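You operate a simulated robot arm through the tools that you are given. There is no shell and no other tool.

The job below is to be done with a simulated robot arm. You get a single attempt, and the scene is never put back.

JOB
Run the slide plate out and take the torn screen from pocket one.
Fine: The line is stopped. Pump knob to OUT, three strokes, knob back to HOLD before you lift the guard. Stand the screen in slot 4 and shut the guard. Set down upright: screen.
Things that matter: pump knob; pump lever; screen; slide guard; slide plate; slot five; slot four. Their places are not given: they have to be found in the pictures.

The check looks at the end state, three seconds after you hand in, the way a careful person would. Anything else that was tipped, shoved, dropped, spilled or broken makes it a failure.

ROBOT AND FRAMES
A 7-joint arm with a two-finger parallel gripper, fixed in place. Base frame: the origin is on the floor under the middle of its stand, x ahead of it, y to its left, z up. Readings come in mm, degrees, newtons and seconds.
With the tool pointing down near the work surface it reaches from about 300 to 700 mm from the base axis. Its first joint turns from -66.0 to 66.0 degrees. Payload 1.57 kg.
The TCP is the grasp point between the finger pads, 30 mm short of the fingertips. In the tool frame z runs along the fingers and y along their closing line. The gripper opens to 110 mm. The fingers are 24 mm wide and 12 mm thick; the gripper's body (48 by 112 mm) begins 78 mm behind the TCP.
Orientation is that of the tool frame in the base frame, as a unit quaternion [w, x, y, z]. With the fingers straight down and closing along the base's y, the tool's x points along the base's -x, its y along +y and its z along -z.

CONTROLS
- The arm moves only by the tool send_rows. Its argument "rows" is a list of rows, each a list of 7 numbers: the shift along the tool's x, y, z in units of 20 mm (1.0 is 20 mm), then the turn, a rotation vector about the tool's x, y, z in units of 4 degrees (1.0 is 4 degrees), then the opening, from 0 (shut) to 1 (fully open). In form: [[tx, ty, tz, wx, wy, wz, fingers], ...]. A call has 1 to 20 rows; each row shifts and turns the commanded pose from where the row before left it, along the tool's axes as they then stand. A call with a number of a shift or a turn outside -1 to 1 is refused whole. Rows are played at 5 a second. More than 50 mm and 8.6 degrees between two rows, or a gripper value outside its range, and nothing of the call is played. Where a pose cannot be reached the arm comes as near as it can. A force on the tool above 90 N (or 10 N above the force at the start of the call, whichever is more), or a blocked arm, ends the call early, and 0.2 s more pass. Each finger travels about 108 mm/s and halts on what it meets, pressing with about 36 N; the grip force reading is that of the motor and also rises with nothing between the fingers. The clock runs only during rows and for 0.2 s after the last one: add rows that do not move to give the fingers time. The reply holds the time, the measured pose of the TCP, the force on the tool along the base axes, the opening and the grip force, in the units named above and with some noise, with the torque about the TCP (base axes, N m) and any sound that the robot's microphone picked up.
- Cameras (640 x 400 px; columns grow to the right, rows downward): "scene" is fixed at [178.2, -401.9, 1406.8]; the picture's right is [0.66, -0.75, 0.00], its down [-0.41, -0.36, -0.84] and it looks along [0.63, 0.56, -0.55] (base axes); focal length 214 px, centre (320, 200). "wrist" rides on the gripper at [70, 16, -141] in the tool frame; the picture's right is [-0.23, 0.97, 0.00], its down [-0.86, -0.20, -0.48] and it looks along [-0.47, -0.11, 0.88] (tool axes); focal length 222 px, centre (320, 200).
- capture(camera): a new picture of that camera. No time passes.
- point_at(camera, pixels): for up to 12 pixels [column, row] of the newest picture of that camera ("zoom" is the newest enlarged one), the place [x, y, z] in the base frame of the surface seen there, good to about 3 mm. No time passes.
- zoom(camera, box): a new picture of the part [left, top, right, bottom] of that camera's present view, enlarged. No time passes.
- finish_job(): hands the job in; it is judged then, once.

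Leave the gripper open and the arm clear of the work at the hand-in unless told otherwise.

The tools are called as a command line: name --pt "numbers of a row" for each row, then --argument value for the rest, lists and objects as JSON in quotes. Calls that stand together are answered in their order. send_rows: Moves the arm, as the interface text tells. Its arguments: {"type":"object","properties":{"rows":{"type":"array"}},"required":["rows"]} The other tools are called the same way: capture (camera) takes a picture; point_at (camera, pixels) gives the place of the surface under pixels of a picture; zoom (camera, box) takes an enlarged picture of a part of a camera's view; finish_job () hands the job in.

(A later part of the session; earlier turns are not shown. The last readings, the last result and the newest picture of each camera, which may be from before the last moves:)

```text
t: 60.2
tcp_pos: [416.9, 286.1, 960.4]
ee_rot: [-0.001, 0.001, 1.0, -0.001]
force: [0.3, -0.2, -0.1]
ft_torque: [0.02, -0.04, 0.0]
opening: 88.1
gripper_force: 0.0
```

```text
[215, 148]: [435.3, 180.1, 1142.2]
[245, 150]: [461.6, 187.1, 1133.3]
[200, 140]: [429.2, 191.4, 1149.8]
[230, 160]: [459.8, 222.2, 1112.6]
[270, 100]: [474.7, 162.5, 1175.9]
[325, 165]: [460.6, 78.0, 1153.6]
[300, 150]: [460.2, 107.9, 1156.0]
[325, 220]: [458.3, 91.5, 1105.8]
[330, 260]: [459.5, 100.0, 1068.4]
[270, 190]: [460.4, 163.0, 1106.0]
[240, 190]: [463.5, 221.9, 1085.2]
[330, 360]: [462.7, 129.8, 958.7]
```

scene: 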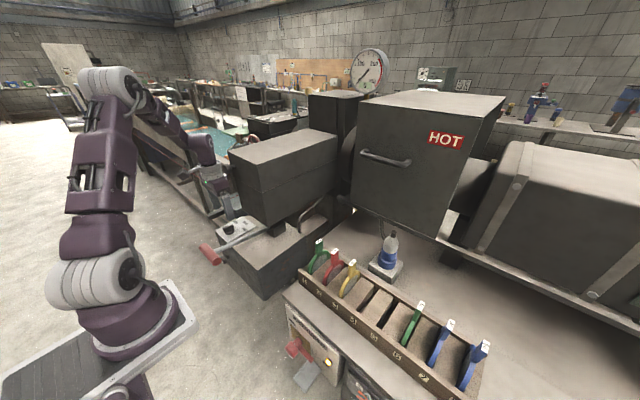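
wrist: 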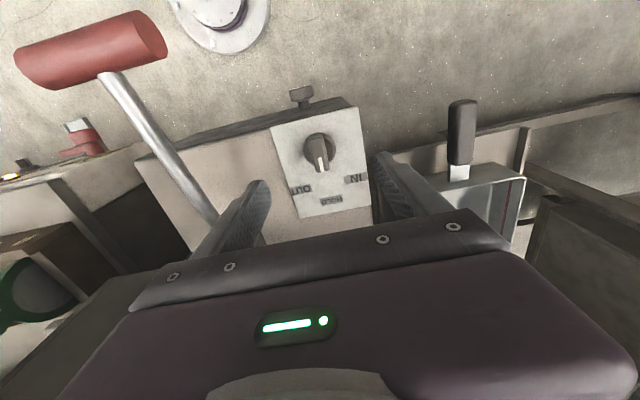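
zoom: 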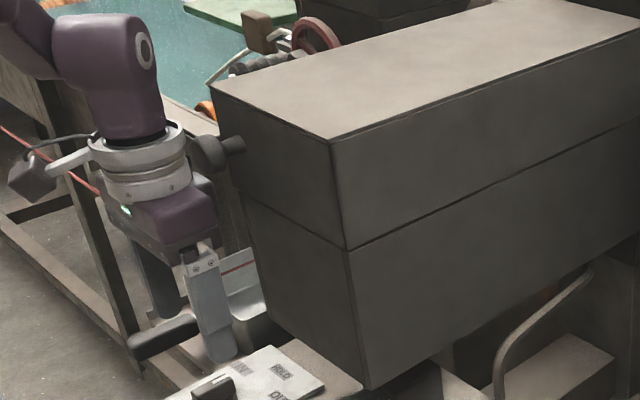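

The guard's front face is at x≈460, the knob disc near (433,190,1140). I'll back off and rise to view the front face and knob with the wrist camera.

send_rows --pt "1 0 0 0 0 0 1" --pt "1 0 0 0 0 0 1" --pt "1 0 -0.5 0 0 0 1" --pt "1 -0.3 -1 0 0 0 1" --pt "0 -0.3 -1 0 0 0 1" --pt "0 -0.3 -1 0 0 0 1" --pt "0 -0.3 -1 0 0 0 1" --pt "0 -0.3 -1 0 0 0 1" --pt "0 -0.3 -1 0 0 0 1" --pt "0 -0.3 -1 0 0 0 1" --pt "0 -0.3 -1 0 0 0 1" --pt "0 -0.3 -1 0 0 0 1" --pt "0 -0.3 -1 0 0 0 1" --pt "0 -0.3 -1 0 0 0 1" --pt "0 -0.3 -1 0 0 0 1" --pt "0 -0.3 -1 0 0 0 1" --pt "0 -0.3 -1 0 0 0 1" --pt "0 -0.3 -1 0 0 0 1" --pt "0 -0.3 -1 0 0 0 1" --pt "0 0 -1 0 0 0 1"

capture --camera "wrist"

zoom --camera "wrist" --box '[200, 100, 460, 240]'

capture --camera "scene"

zoom --camera "scene" --box '[190, 110, 310, 240]'

```text
t: 64.5
tcp_pos: [335.5, 188.3, 1311.6]
ee_rot: [-0.002, 0.0, 1.0, -0.001]
force: [-0.2, 0.1, 0.2]
ft_torque: [-0.01, -0.02, -0.02]
opening: 110.0
gripper_force: 0.0
```

```text
taken
```

wrist: 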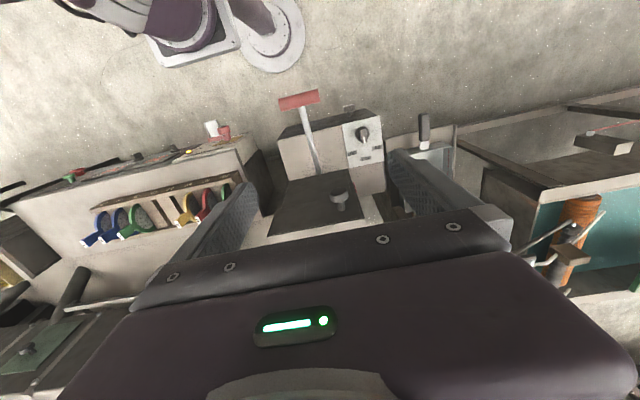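

```text
2.46 times, centred on (330, 170) of wrist
```

zoom: 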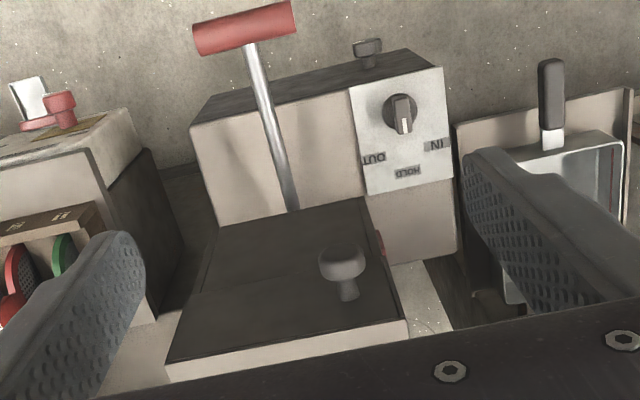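

```text
taken
```

scene: 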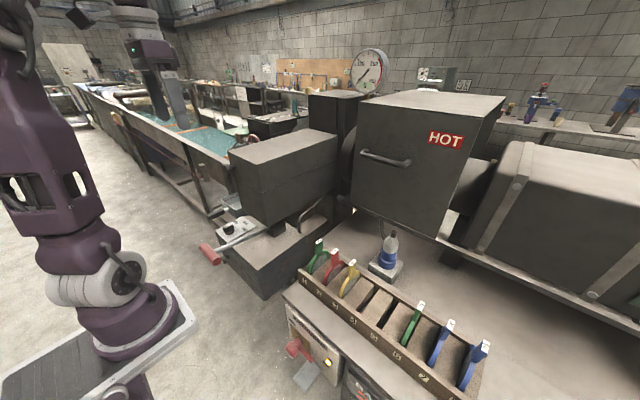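

```text
3.08 times, centred on (250, 175) of scene
```

zoom: 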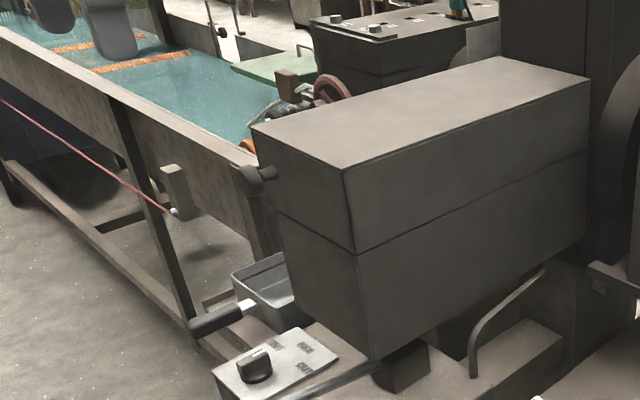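

In the wrist zoom something reddish now shows at the guard's left side at (380,245). I'll zoom in on it and on the guard knob.

zoom --camera "wrist" --box '[320, 160, 400, 230]'

point_at --camera "zoom" --pixels '[[255, 230], [280, 225], [220, 205], [260, 260], [340, 205], [350, 200], [335, 190]]'

```text
5.71 times, centred on (360, 195) of wrist
```

zoom: 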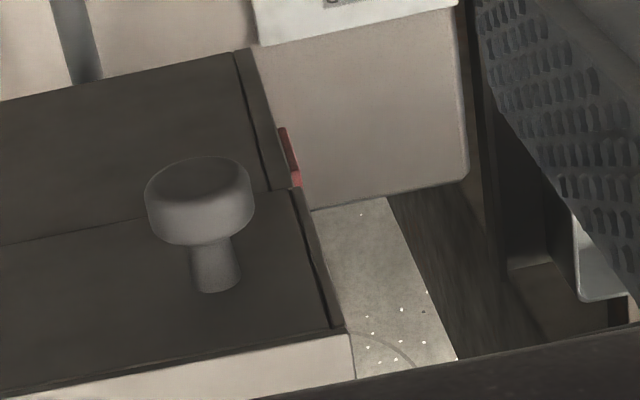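

```text
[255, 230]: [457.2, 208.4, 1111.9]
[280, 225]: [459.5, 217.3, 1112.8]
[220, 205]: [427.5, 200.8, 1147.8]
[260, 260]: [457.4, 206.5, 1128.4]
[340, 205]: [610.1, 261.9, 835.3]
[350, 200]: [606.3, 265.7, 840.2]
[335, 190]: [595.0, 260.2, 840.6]
```

point_at --camera "zoom" --pixels '[[289, 150], [293, 170], [200, 175], [200, 215], [160, 215], [245, 205], [215, 265], [215, 280], [240, 100], [318, 260], [325, 310], [0, 235]]'

zoom --camera "wrist" --box '[350, 175, 380, 205]'

```text
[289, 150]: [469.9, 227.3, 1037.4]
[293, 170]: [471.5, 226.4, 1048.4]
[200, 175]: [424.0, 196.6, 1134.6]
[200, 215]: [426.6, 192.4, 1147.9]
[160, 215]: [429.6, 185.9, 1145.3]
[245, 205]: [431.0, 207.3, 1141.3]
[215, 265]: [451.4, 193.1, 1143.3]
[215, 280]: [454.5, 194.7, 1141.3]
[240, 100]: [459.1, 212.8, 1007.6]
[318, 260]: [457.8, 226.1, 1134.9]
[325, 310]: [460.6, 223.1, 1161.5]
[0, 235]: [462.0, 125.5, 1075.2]
```

```text
13.33 times, centred on (365, 190) of wrist
```

zoom: 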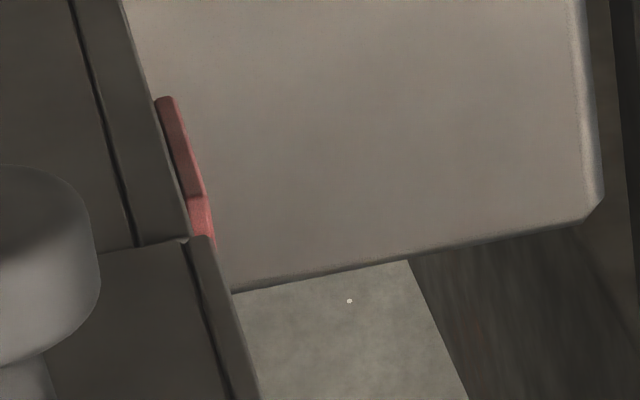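

The guard knob is centred at about (430,196,1140) on the front face, near the +y edge, which suggests a hinge along the far -y edge. The red edge is at (470,227,1040). I'll lower to z 1250 and move over above the knob.

send_rows --pt "0 0 1 0 0 0 1" --pt "0 0 1 0 0 0 1" --pt "0 0 1 0 0 0 1" --pt "-0.95 0.08 0 0 0 0 0.8" --pt "-0.95 0.08 0 0 0 0 0.6" --pt "-0.95 0.08 0 0 0 0 0.6" --pt "-0.95 0.08 0 0 0 0 0.6" --pt "-0.95 0.08 0 0 0 0 0.6"

capture --camera "wrist"

zoom --camera "scene" --box '[200, 100, 300, 200]'

```text
t: 66.2
tcp_pos: [431.3, 196.2, 1249.7]
ee_rot: [-0.002, 0.002, 1.0, -0.001]
force: [0.2, -0.9, -0.1]
ft_torque: [0.0, 0.0, 0.01]
opening: 66.1
gripper_force: 0.0
```

```text
taken
```

wrist: 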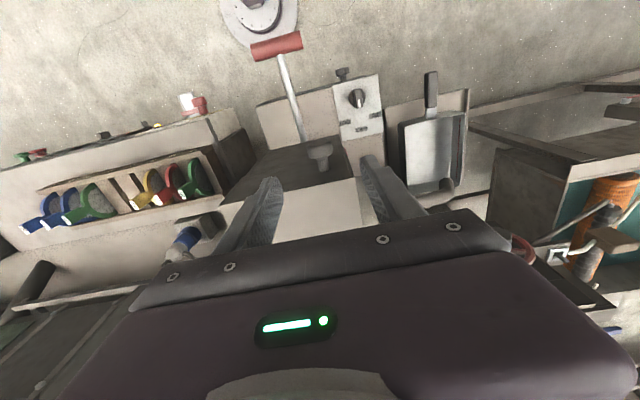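

```text
4.00 times, centred on (250, 150) of scene
```

zoom: 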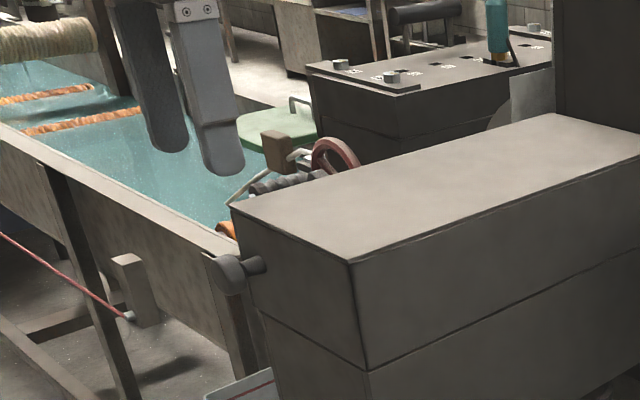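

zoom --camera "wrist" --box '[270, 120, 400, 220]'

point_at --camera "zoom" --pixels '[[215, 120], [260, 110], [235, 105], [235, 135], [240, 165], [270, 125], [205, 130], [245, 190], [355, 215], [120, 250], [240, 300]]'

```text
4.00 times, centred on (335, 170) of wrist
```

zoom: 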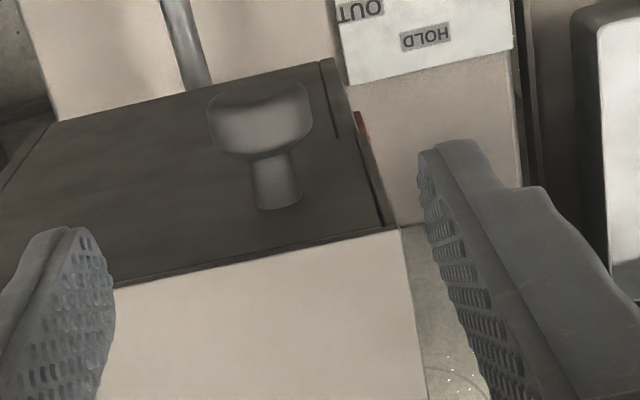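

```text
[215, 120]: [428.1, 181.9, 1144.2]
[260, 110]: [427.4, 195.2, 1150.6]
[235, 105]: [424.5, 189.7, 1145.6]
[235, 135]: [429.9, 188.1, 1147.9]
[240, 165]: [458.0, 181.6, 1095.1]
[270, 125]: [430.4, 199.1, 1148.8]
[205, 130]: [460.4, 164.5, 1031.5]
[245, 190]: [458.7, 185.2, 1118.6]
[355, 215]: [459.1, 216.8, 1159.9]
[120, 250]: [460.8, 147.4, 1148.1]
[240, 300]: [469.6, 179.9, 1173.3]
```

The knob disc spans y 181 to 209 and x 423 to 437, with centre z about 1137. I'll go down around it with the fingers at 66 mm and close.

send_rows --pt "0 -0.05 0.9 0 0 0 0.6" --pt "0 0 0.9 0 0 0 0.6" --pt "0 0 0.9 0 0 0 0.6" --pt "0 0 0.9 0 0 0 0.6" --pt "0 0 0.9 0 0 0 0.6" --pt "0 0 0.9 0 0 0 0.6" --pt "0 0 0.2 0 0 0 0.6" --pt "0 0 0 0 0 0 0.4" --pt "0 0 0 0 0 0 0.2" --pt "0 0 0 0 0 0 0.1" --pt "0 0 0 0 0 0 0.1"

capture --camera "wrist"

zoom --camera "scene" --box '[200, 100, 300, 200]'

```text
t: 68.7
tcp_pos: [431.8, 196.2, 1139.5]
ee_rot: [0.0, 0.001, 1.0, -0.002]
force: [-0.9, 0.6, -2.9]
ft_torque: [0.0, -0.15, 0.0]
opening: 29.4
gripper_force: 38.9
```

```text
taken
```

wrist: 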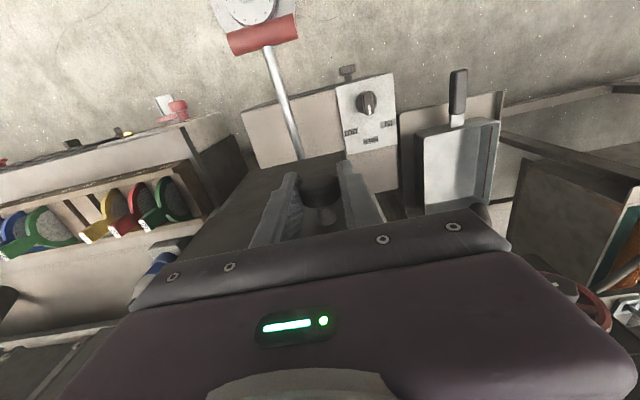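

```text
4.00 times, centred on (250, 150) of scene
```

zoom: 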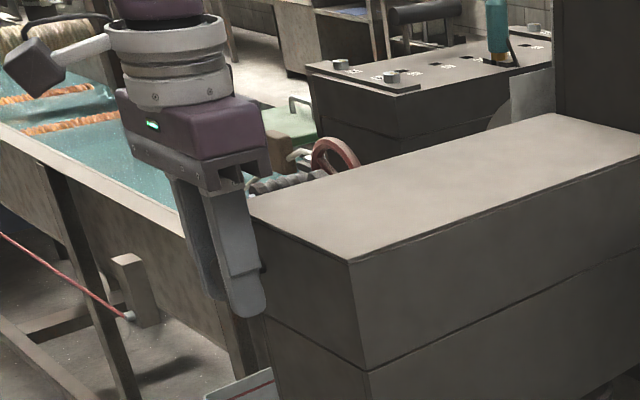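

The knob is gripped (29.4 mm). I'll lift by just a few millimetres straight up and read how the force goes, to learn where the hinge is.

send_rows --pt "0 0 -0.2 0 0 0 0.1" --pt "0 0 -0.2 0 0 0 0.1" --pt "0 0 0 0 0 0 0.1"

zoom --camera "scene" --box '[200, 90, 380, 220]'

```text
t: 69.5
tcp_pos: [431.5, 192.2, 1145.7]
ee_rot: [-0.002, 0.002, 1.0, -0.001]
force: [5.1, -18.2, -16.5]
ft_torque: [0.1, 0.33, -0.14]
opening: 29.3
gripper_force: 39.4
```

```text
3.08 times, centred on (290, 155) of scene
```

zoom: 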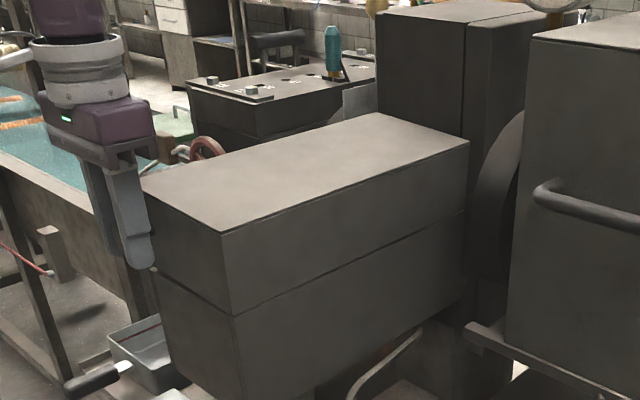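

The knob moved along (-4, +6) in y-z, which fits a hinge line along x at about y=70, z=1075. I'll follow that arc, first to about 13° open.

send_rows --pt "0 -0.33 -0.52 0 0 0 0.1" --pt "0 -0.37 -0.49 0 0 0 0.1" --pt "0 0 0 0 0 0 0.1"

zoom --camera "scene" --box '[200, 90, 380, 220]'

```text
t: 70.2
tcp_pos: [432.2, 181.9, 1168.1]
ee_rot: [0.002, -0.002, 1.0, 0.003]
force: [23.1, 15.8, 0.6]
ft_torque: [0.36, -0.05, 0.02]
opening: 29.2
gripper_force: 39.0
```

```text
3.08 times, centred on (290, 155) of scene
```

zoom: 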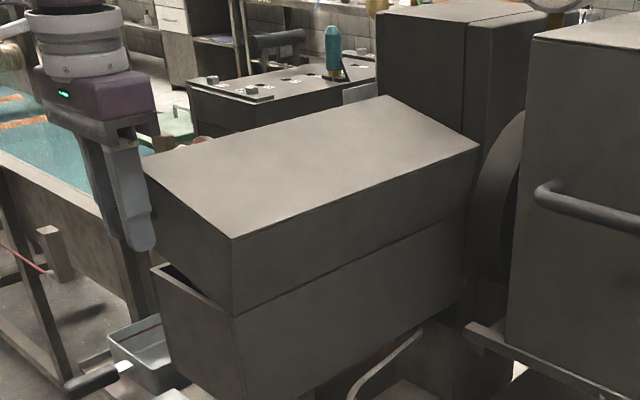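

The lid is opening on its hinge as expected. Continuing along the arc to about 45° open.

send_rows --pt "0 -0.44 -0.44 0 0 0 0.1" --pt "0 -0.44 -0.44 0 0 0 0.1" --pt "0 -0.51 -0.36 0 0 0 0.1" --pt "0 -0.51 -0.36 0 0 0 0.1" --pt "0 -0.565 -0.26 0 0 0 0.1" --pt "0 -0.565 -0.26 0 0 0 0.1" --pt "0 0 0 0 0 0 0.1"

capture --camera "scene"

zoom --camera "scene" --box '[200, 70, 380, 220]'

```text
t: 71.8
tcp_pos: [429.3, 120.7, 1209.5]
ee_rot: [-0.002, 0.0, 1.0, 0.0]
force: [-7.1, 1.5, -7.1]
ft_torque: [0.35, -0.06, 0.06]
opening: 29.8
gripper_force: 39.3
```

```text
taken
```

scene: 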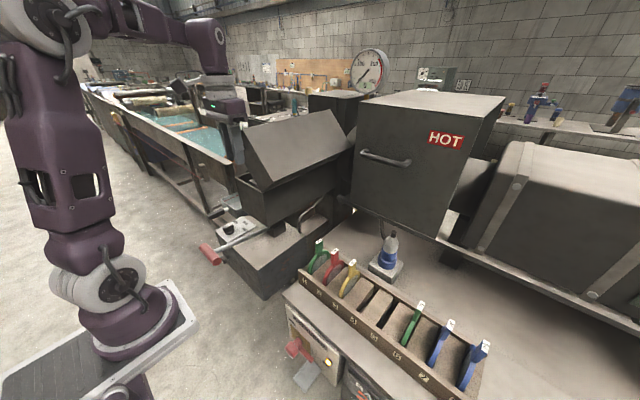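

```text
2.67 times, centred on (290, 145) of scene
```

zoom: 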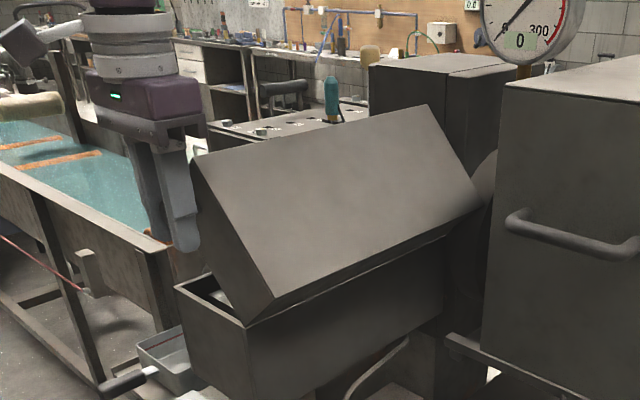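

About 43° open. Continuing to about 83°.

send_rows --pt "0 -0.6 -0.16 0 0 0 0.1" --pt "0 -0.6 -0.16 0 0 0 0.1" --pt "0 -0.62 -0.055 0 0 0 0.1" --pt "0 -0.62 -0.055 0 0 0 0.1" --pt "0 -0.62 0.055 0 0 0 0.1" --pt "0 -0.62 0.055 0 0 0 0.1" --pt "0 -0.6 0.16 0 0 0 0.1" --pt "0 -0.6 0.16 0 0 0 0.1" --pt "0 0 0 0 0 0 0.1"

capture --camera "scene"

zoom --camera "scene" --box '[200, 50, 380, 220]'

```text
t: 73.8
tcp_pos: [431.0, 23.0, 1210.1]
ee_rot: [-0.001, 0.001, 1.0, -0.001]
force: [-2.2, 3.2, -17.9]
ft_torque: [-0.02, -0.29, -0.1]
opening: 29.3
gripper_force: 38.8
```

```text
taken
```

scene: 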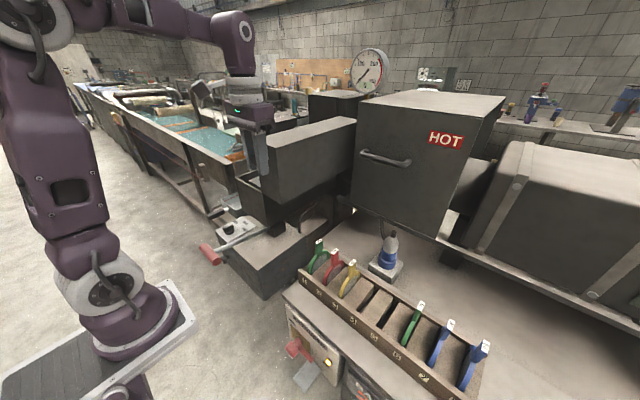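

```text
2.35 times, centred on (290, 135) of scene
```

zoom: 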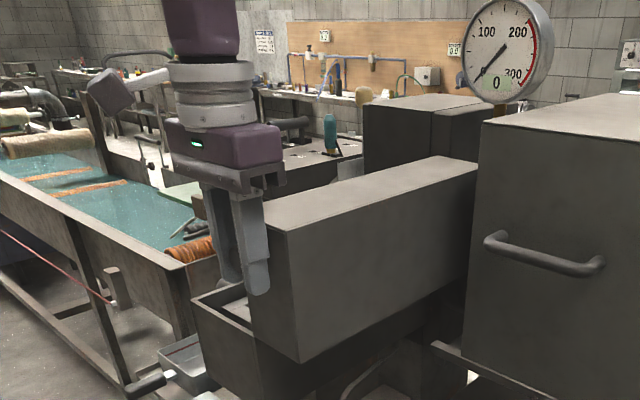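

About 85° open. I'll go on slowly past vertical, watching for the stop.

send_rows --pt "0 -0.565 0.26 0 0 0 0.1" --pt "0 -0.565 0.26 0 0 0 0.1" --pt "0 0 0 0 0 0 0.1"

zoom --camera "scene" --box '[200, 50, 380, 220]'

```text
t: 74.7
tcp_pos: [430.4, 0.5, 1200.0]
ee_rot: [0.001, 0.001, 1.0, -0.001]
force: [-0.8, -2.8, 0.3]
ft_torque: [0.46, -0.68, 0.01]
opening: 29.3
gripper_force: 38.5
```

```text
2.35 times, centred on (290, 135) of scene
```

zoom: 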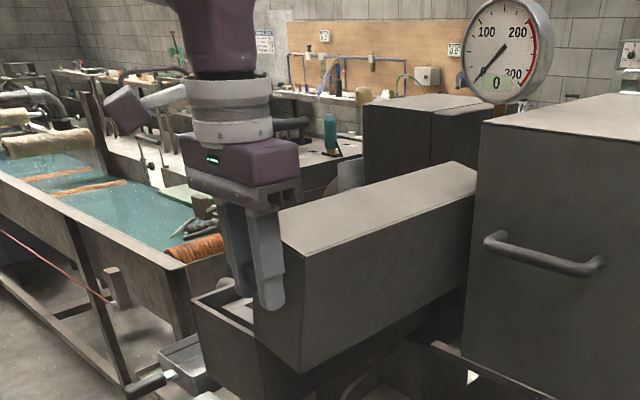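

Just past vertical now. Continuing a bit further to the open stop.

send_rows --pt "0 -0.53 0.33 0 0 0 0.1" --pt "0 -0.5 0.38 0 0 0 0.1" --pt "0 0 0 0 0 0 0.1"

zoom --camera "scene" --box '[200, 50, 380, 220]'

```text
t: 75.5
tcp_pos: [430.0, -16.9, 1184.1]
ee_rot: [-0.001, -0.001, 1.0, 0.001]
force: [2.7, 33.3, 4.8]
ft_torque: [-0.13, -0.35, 0.11]
opening: 40.7
gripper_force: 17.2
```

```text
2.35 times, centred on (290, 135) of scene
```

zoom: 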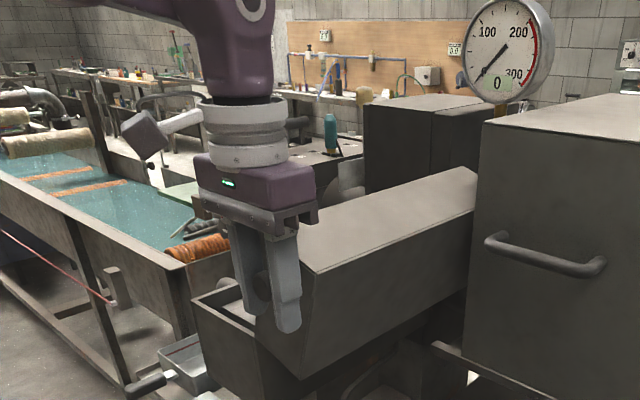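

The side force of 33 N shows the open stop, with the lid leaning past vertical. I'll open the fingers and rise straight up off the knob.

send_rows --pt "0 0.1 0 0 0 0 0.5" --pt "0 0.2 0 0 0 0 0.65" --pt "0 0 0 0 0 0 0.65" --pt "0 0 -0.6 0 0 0 0.65" --pt "0 0 -1 0 0 0 0.65" --pt "0 0 -1 0 0 0 0.65" --pt "0 0 -1 0 0 0 0.8"

capture --camera "wrist"

capture --camera "scene"

zoom --camera "scene" --box '[210, 90, 370, 230]'

```text
t: 77.0
tcp_pos: [430.1, -13.6, 1257.4]
ee_rot: [-0.001, 0.0, 1.0, 0.0]
force: [-0.1, 0.4, -0.4]
ft_torque: [0.05, 0.0, 0.04]
opening: 87.9
gripper_force: 0.0
```

```text
taken
```

wrist: 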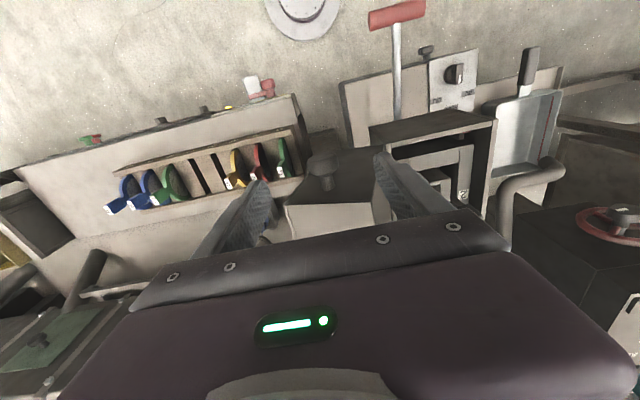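

```text
taken
```

scene: 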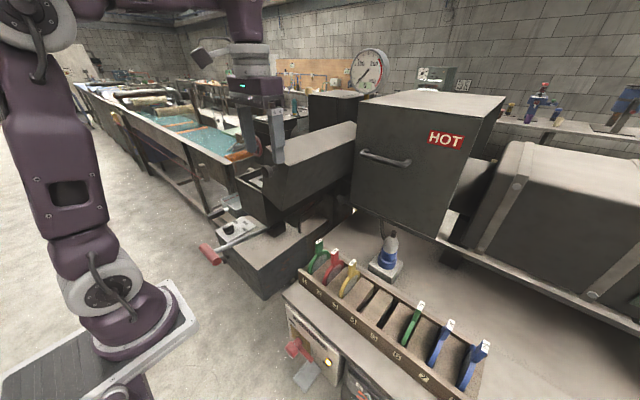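

```text
2.86 times, centred on (290, 160) of scene
```

zoom: 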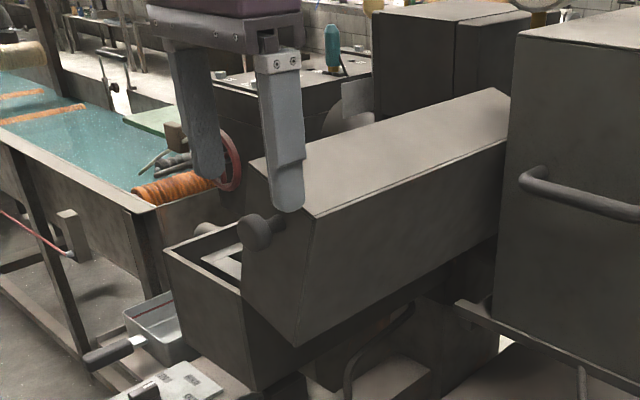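

The guard is open and stays. I'll zoom the wrist view on the opened box at about (435,160).

zoom --camera "wrist" --box '[350, 90, 510, 220]'

point_at --camera "zoom" --pixels '[[200, 110], [390, 70], [320, 260], [410, 270], [260, 250], [430, 110], [300, 330], [410, 300], [370, 220], [430, 370]]'

```text
3.08 times, centred on (430, 155) of wrist
```

zoom: 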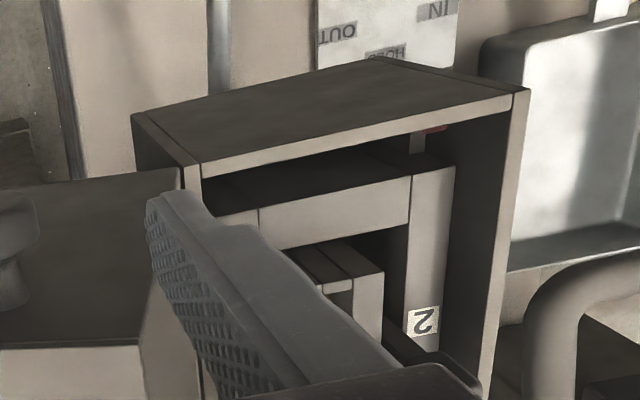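

```text
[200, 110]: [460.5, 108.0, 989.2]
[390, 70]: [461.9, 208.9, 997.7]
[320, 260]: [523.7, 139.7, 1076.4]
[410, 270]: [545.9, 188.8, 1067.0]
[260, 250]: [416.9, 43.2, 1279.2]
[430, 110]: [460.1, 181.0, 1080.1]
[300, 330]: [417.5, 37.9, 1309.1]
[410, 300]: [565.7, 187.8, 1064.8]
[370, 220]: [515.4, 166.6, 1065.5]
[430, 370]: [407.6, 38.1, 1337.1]
```

Inside the box I see the slide plate with a pocket label "2". I'll move +y and up slightly to look down into the box.

send_rows --pt "0.1 1 -0.2 0 0 0 1" --pt "0.1 1 -0.2 0 0 0 1" --pt "0.1 1 -0.2 0 0 0 1" --pt "0.1 1 -0.2 0 0 0 1" --pt "0.1 1 -0.2 0 0 0 1" --pt "0 1 0 0 0 0 1" --pt "0 1 0 0 0 0 1" --pt "0 1 0 0 0 0 1"

capture --camera "wrist"

zoom --camera "wrist" --box '[220, 100, 420, 240]'

zoom --camera "scene" --box '[210, 90, 370, 230]'

```text
t: 78.8
tcp_pos: [419.8, 144.0, 1276.5]
ee_rot: [-0.001, -0.001, 1.0, 0.0]
force: [0.0, 0.6, -0.4]
ft_torque: [0.0, 0.01, -0.03]
opening: 110.1
gripper_force: 0.1
```

```text
taken
```

wrist: 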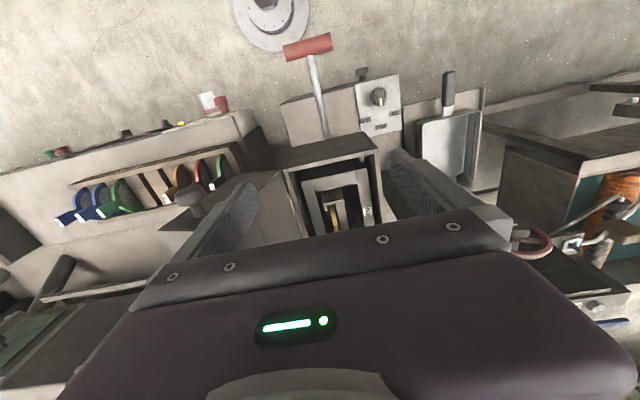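

```text
2.86 times, centred on (320, 170) of wrist
```

zoom: 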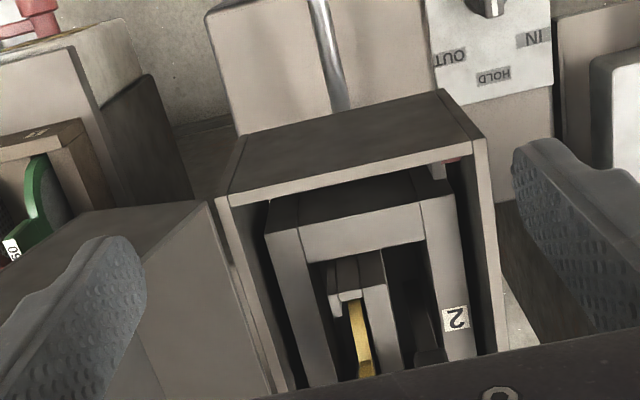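

```text
2.86 times, centred on (290, 160) of scene
```

zoom: 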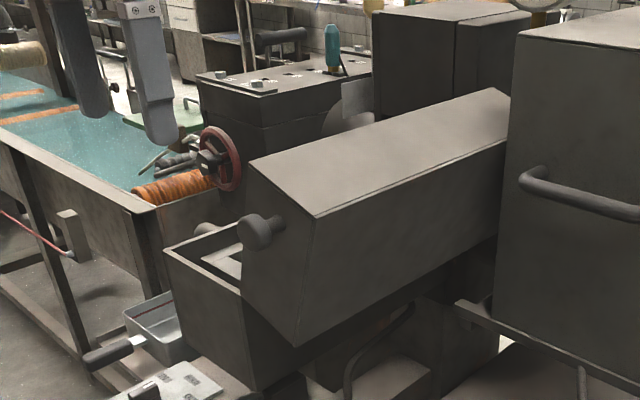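

I can see the plate frame with its window and a yellow tab inside. To see further in, I'll move forward (+x) above the box with y about 168, well clear of the open lid.

send_rows --pt "0 0.8 0.2 0 0 0 1" --pt "-0.3 0.4 0.3 0 0 0 1" --pt "-0.9 0 0.3 0 0 0 1" --pt "-0.9 0 0.2 0 0 0 1" --pt "-0.9 0 0.2 0 0 0 1" --pt "-0.9 0 0 0 0 0 1" --pt "-0.9 0 0 0 0 0 1"

capture --camera "wrist"

zoom --camera "wrist" --box '[220, 70, 420, 240]'

```text
t: 80.5
tcp_pos: [516.2, 167.9, 1252.6]
ee_rot: [-0.001, 0.0, 1.0, 0.0]
force: [0.5, -0.5, 0.5]
ft_torque: [0.01, -0.02, 0.0]
opening: 109.9
gripper_force: 0.1
```

```text
taken
```

wrist: 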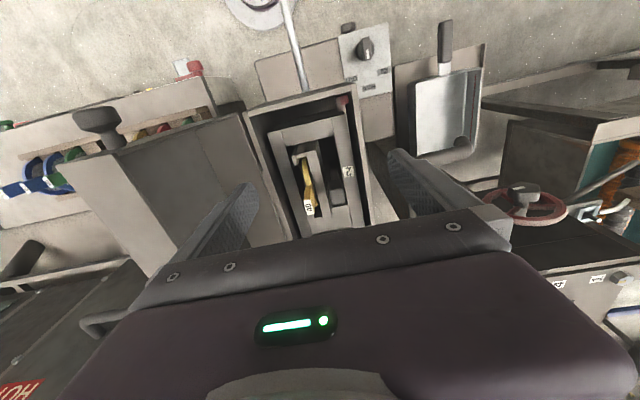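

```text
2.35 times, centred on (320, 155) of wrist
```

zoom: 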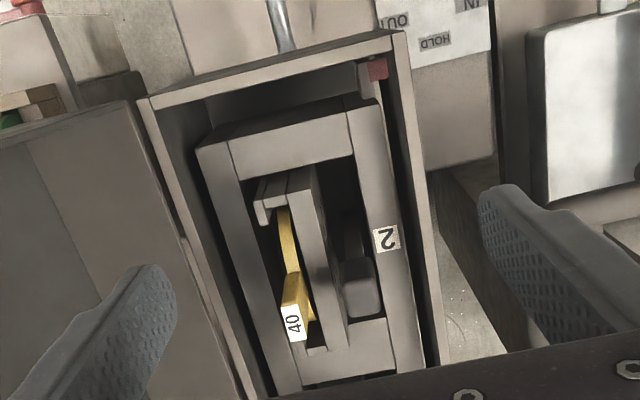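

A yellow screen marked "40" stands in a carrier inside. I'll move further forward to see the rest of the plate and the pocket labels.

send_rows --pt "-0.9 0 0 0 0 0 1" --pt "-0.9 0 0 0 0 0 1" --pt "-0.9 0 0 0 0 0 1" --pt "-0.9 0 0 0 0 0 1"

capture --camera "wrist"

zoom --camera "wrist" --box '[220, 40, 420, 230]'

```text
t: 81.5
tcp_pos: [524.2, 167.4, 1253.6]
ee_rot: [-0.001, 0.001, 1.0, 0.0]
force: [0.4, -0.3, -0.7]
ft_torque: [0.01, 0.0, 0.0]
opening: 110.0
gripper_force: 0.2
out of reach, approached as far as the arm can: row 1, 2, 3, 4
```

```text
taken
```

wrist: 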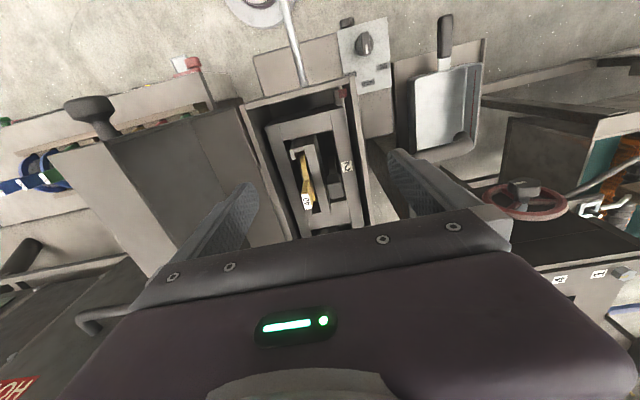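

```text
2.11 times, centred on (320, 135) of wrist
```

zoom: 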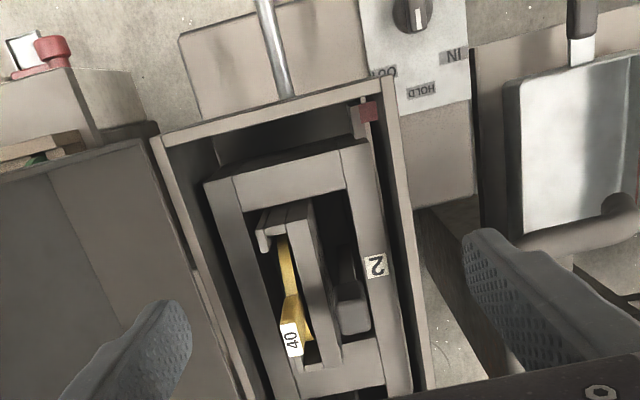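

Out of reach further at this height. I'll lower to z about 1195 (fingertips at 1165, box top 1085) and go forward.

send_rows --pt "0 0 0.9 0 0 0 1" --pt "0 0 0.9 0 0 0 1" --pt "0 0 0.9 0 0 0 1" --pt "-0.8 0 0 0 0 0 1" --pt "-0.8 0 0 0 0 0 1" --pt "-0.8 0 0 0 0 0 1" --pt "-0.8 0 0 0 0 0 1"

capture --camera "wrist"

zoom --camera "wrist" --box '[220, 40, 420, 230]'

```text
t: 83.0
tcp_pos: [576.9, 158.5, 1192.8]
ee_rot: [-0.001, 0.0, 1.0, 0.0]
force: [-0.4, 0.3, -0.3]
ft_torque: [0.0, 0.02, 0.04]
opening: 110.2
gripper_force: 0.0
out of reach, approached as far as the arm can: row 7
```

```text
taken
```

wrist: 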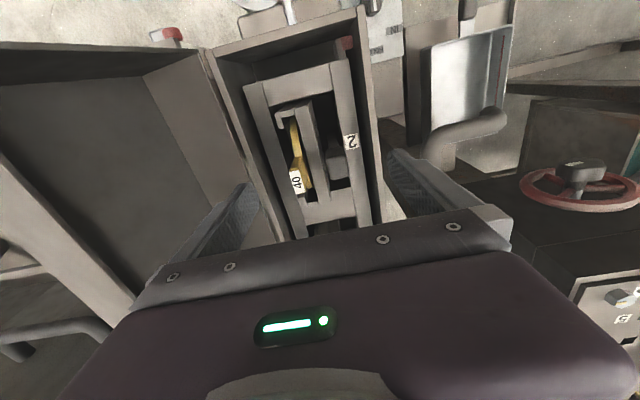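

```text
2.11 times, centred on (320, 135) of wrist
```

zoom: 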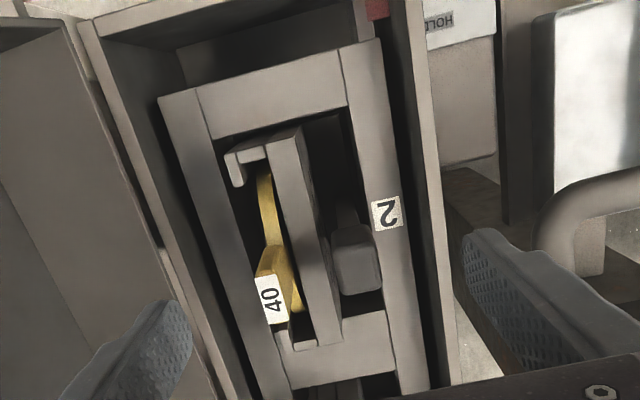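

I see the pocket with the yellow "40" screen and a "2" label beside it. I'll measure the frame, screen and label positions.

point_at --camera "zoom" --pixels '[[385, 213], [270, 300], [290, 290], [270, 220], [235, 160], [300, 240], [355, 270], [270, 90], [200, 200], [385, 300], [340, 350], [300, 345]]'

zoom --camera "wrist" --box '[270, 100, 370, 230]'

```text
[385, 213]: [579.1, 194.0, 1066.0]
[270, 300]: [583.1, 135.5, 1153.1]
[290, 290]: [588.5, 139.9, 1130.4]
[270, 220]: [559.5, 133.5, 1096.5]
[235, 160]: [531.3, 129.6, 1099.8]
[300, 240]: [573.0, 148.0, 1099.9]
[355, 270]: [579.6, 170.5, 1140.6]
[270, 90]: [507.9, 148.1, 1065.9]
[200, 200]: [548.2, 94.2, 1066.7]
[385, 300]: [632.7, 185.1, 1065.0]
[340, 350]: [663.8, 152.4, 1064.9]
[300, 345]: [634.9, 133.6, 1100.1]
```

```text
3.08 times, centred on (320, 165) of wrist
```

zoom: 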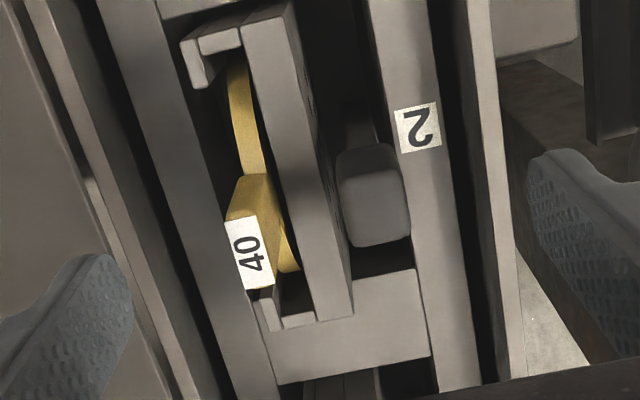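

A dark tab shows on the +y side of the carrier wall and the yellow "40" tab on the -y side. To see both sides and find pocket "1", I'll turn the tool 90° so the camera looks in from the +y side.

send_rows --pt "0.8 0.2 0 0 0 0 1" --pt "0 0 0 0 0 1 1" --pt "0 0 0 0 0 1 1" --pt "0 0 0 0 0 1 1" --pt "0 0 0 0 0 1 1" --pt "0 0 0 0 0 1 1" --pt "0 0 0 0 0 1 1" --pt "0 0 0 0 0 1 1" --pt "0 0 0 0 0 1 1" --pt "0 0 0 0 0 1 1" --pt "0 0 0 0 0 1 1" --pt "0 0 0 0 0 1 1" --pt "0 0 0 0 0 1 1"

capture --camera "wrist"

capture --camera "scene"

```text
t: 85.8
tcp_pos: [561.8, 164.2, 1190.6]
ee_rot: [0.0, 0.408, 0.913, 0.0]
force: [-0.5, -0.3, 0.6]
ft_torque: [0.04, 0.0, -0.03]
opening: 109.9
gripper_force: 0.1
```

```text
taken
```

wrist: 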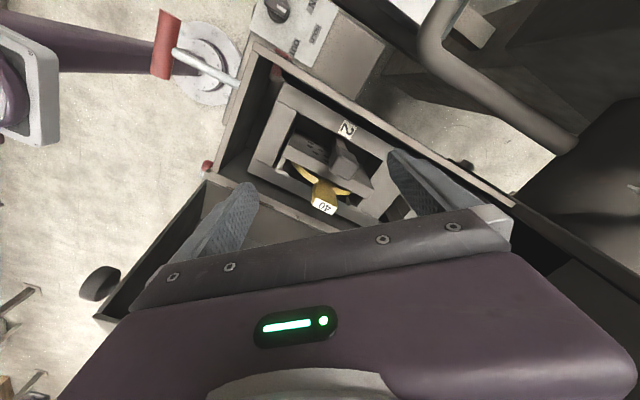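

```text
taken
```

scene: 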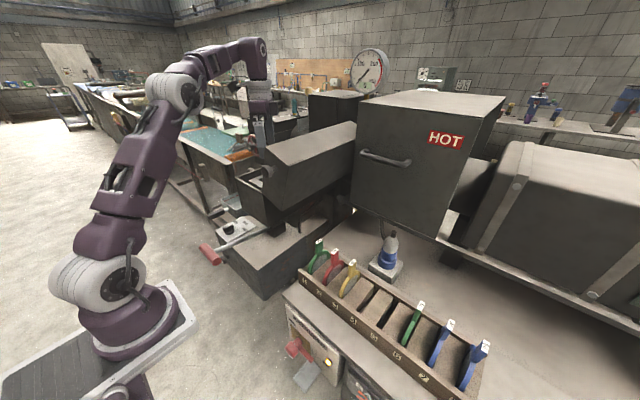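

zoom --camera "wrist" --box '[240, 70, 420, 230]'

zoom --camera "wrist" --box '[280, 110, 390, 220]'

```text
2.50 times, centred on (330, 150) of wrist
```

zoom: 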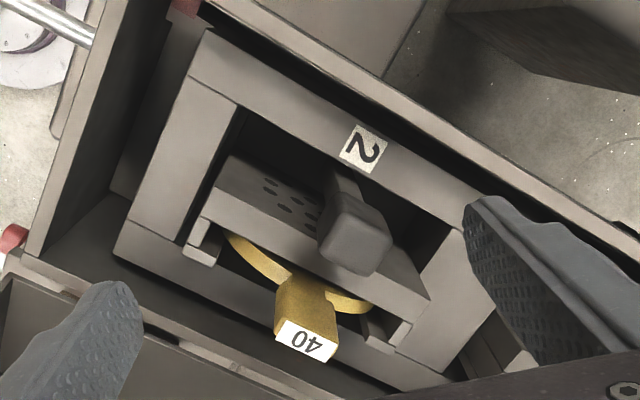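

```text
3.64 times, centred on (335, 165) of wrist
```

zoom: 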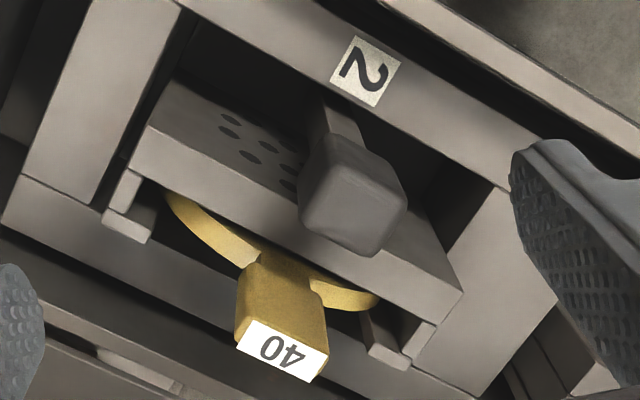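

The carrier wall has drilled holes, with the yellow "40" screen on its -y side. I still need to find pocket "1", so I'll undo the yaw, retreat, and then tilt the camera to look deeper in the +x direction.

send_rows --pt "0 0 -0.5 0 0 -1 1" --pt "0 0 -0.5 0 0 -1 1" --pt "0 0 0 0 0 -1 1" --pt "0 0 0 0 0 -1 1" --pt "0 0 0 0 0 -1 1" --pt "0 0 0 0 0 -1 1" --pt "0 0 0 0 0 -1 1" --pt "0 0 0 0 0 -1 1" --pt "0 0 0 0 0 -1 1" --pt "0 0 0 0 0 -1 1" --pt "0 0 0 0 0 -1 1" --pt "0 0 0 0 0 -1 1" --pt "1 0 -0.5 0 0 0 1" --pt "1 0 -0.5 0 0 0 1" --pt "1 0 -0.5 0 0 0 1" --pt "1 0 -0.5 0 0 0 1" --pt "1 0 0 0 0 0 1" --pt "1 0 0 0 0 0 1"

send_rows --pt "0 0 0 0 -0.9 0 1" --pt "0 0 0 0 -0.9 0 1" --pt "0 0 0 0 -0.9 0 1" --pt "0 0 0 0 -0.9 0 1" --pt "0 0 0 0 -0.9 0 1" --pt "0 0 0 0 -0.9 0 1" --pt "0 0 0 0 -0.9 0 1" --pt "0 0 0 0 -0.9 0 1"

capture --camera "wrist"

capture --camera "scene"

```text
t: 89.7
tcp_pos: [440.8, 164.7, 1251.3]
ee_rot: [-0.001, 0.001, 1.0, -0.001]
force: [-1.2, -0.2, -0.2]
ft_torque: [-0.01, -0.03, 0.03]
opening: 110.0
gripper_force: 0.0
```

```text
t: 91.5
tcp_pos: [441.1, 165.8, 1250.1]
ee_rot: [0.249, 0.0, 0.969, 0.0]
force: [-0.9, 0.2, 0.2]
ft_torque: [0.02, 0.02, -0.02]
opening: 110.1
gripper_force: 0.1
```

```text
taken
```

wrist: 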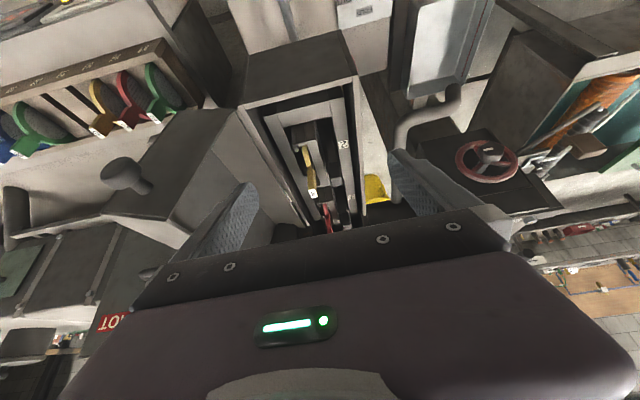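

```text
taken
```

scene: 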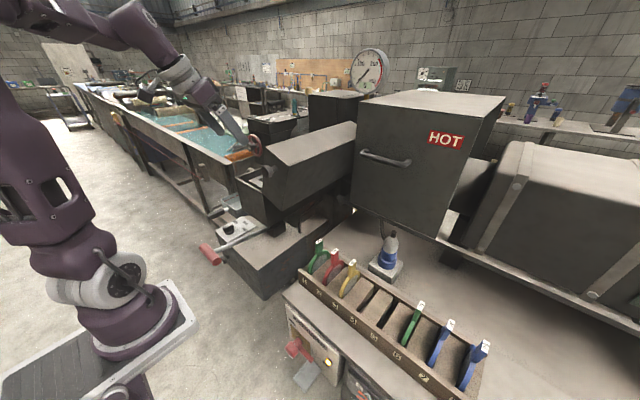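

A red screen now shows further in at (328,215). Zooming there.

zoom --camera "wrist" --box '[270, 120, 400, 235]'

point_at --camera "zoom" --pixels '[[340, 335], [350, 300], [385, 85], [290, 255], [375, 200], [330, 200], [395, 310], [420, 330]]'

```text
3.48 times, centred on (335, 178) of wrist
```

zoom: 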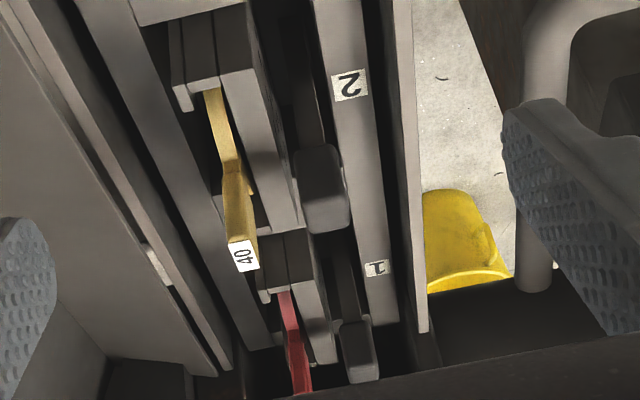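

```text
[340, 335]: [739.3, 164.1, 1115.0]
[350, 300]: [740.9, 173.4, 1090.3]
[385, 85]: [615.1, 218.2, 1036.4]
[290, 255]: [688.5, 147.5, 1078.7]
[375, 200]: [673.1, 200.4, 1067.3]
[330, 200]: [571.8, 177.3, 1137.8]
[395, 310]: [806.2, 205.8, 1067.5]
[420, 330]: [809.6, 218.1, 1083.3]
```

Pocket "1" with a red screen is further in, at x≈740; pocket "2" with the yellow screen is at x≈580. I'll move forward along +x with this tilt for a closer look at pocket one.

send_rows --pt "-0.87 0 0.485 0 0 0 1" --pt "-0.87 0 0.485 0 0 0 1" --pt "-0.87 0 0.485 0 0 0 1" --pt "-0.87 0 0.485 0 0 0 1" --pt "-0.87 0 0.485 0 0 0 1"

capture --camera "wrist"

zoom --camera "wrist" --box '[260, 80, 420, 235]'

```text
t: 92.7
tcp_pos: [543.5, 164.8, 1249.9]
ee_rot: [0.248, 0.0, 0.969, 0.0]
force: [-1.1, -0.2, 0.0]
ft_torque: [0.0, 0.02, 0.0]
opening: 109.9
gripper_force: 0.0
```

```text
taken
```

wrist: 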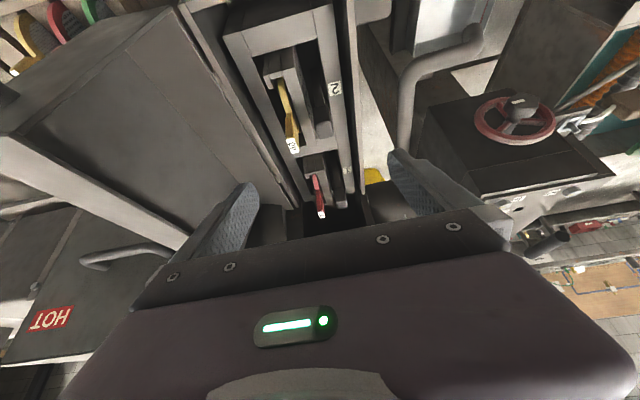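

```text
2.58 times, centred on (340, 158) of wrist
```

zoom: 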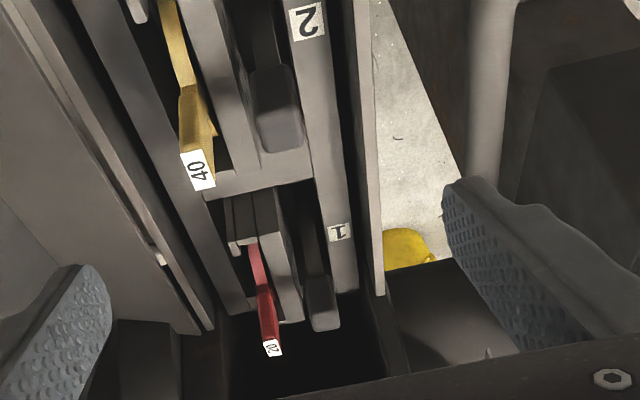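

Pocket "1" holds the red "20" screen, near where the plate enters the dark block. I'll zoom and measure it.

zoom --camera "wrist" --box '[290, 140, 370, 225]'

point_at --camera "zoom" --pixels '[[245, 352], [232, 280], [215, 215], [220, 185], [365, 145], [345, 290], [270, 200], [150, 200], [310, 60], [200, 290], [270, 300], [300, 380]]'

```text
4.71 times, centred on (330, 182) of wrist
```

zoom: 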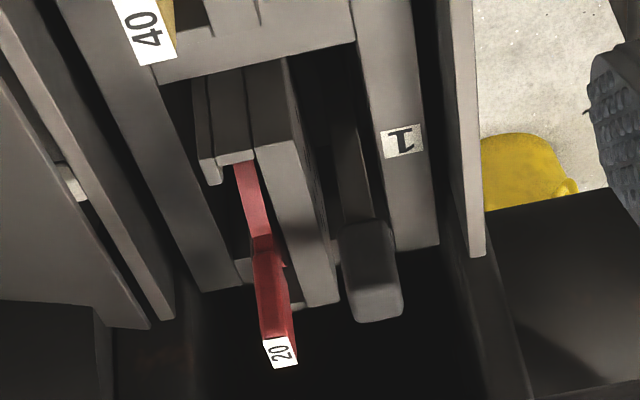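

```text
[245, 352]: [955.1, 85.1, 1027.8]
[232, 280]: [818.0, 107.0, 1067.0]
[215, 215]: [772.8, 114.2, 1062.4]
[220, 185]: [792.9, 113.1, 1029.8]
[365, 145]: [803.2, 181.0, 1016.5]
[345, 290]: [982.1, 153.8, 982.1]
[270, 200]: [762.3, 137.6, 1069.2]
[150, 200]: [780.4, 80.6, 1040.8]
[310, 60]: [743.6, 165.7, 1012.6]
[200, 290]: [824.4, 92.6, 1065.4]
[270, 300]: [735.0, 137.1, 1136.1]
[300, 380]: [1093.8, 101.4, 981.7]
```

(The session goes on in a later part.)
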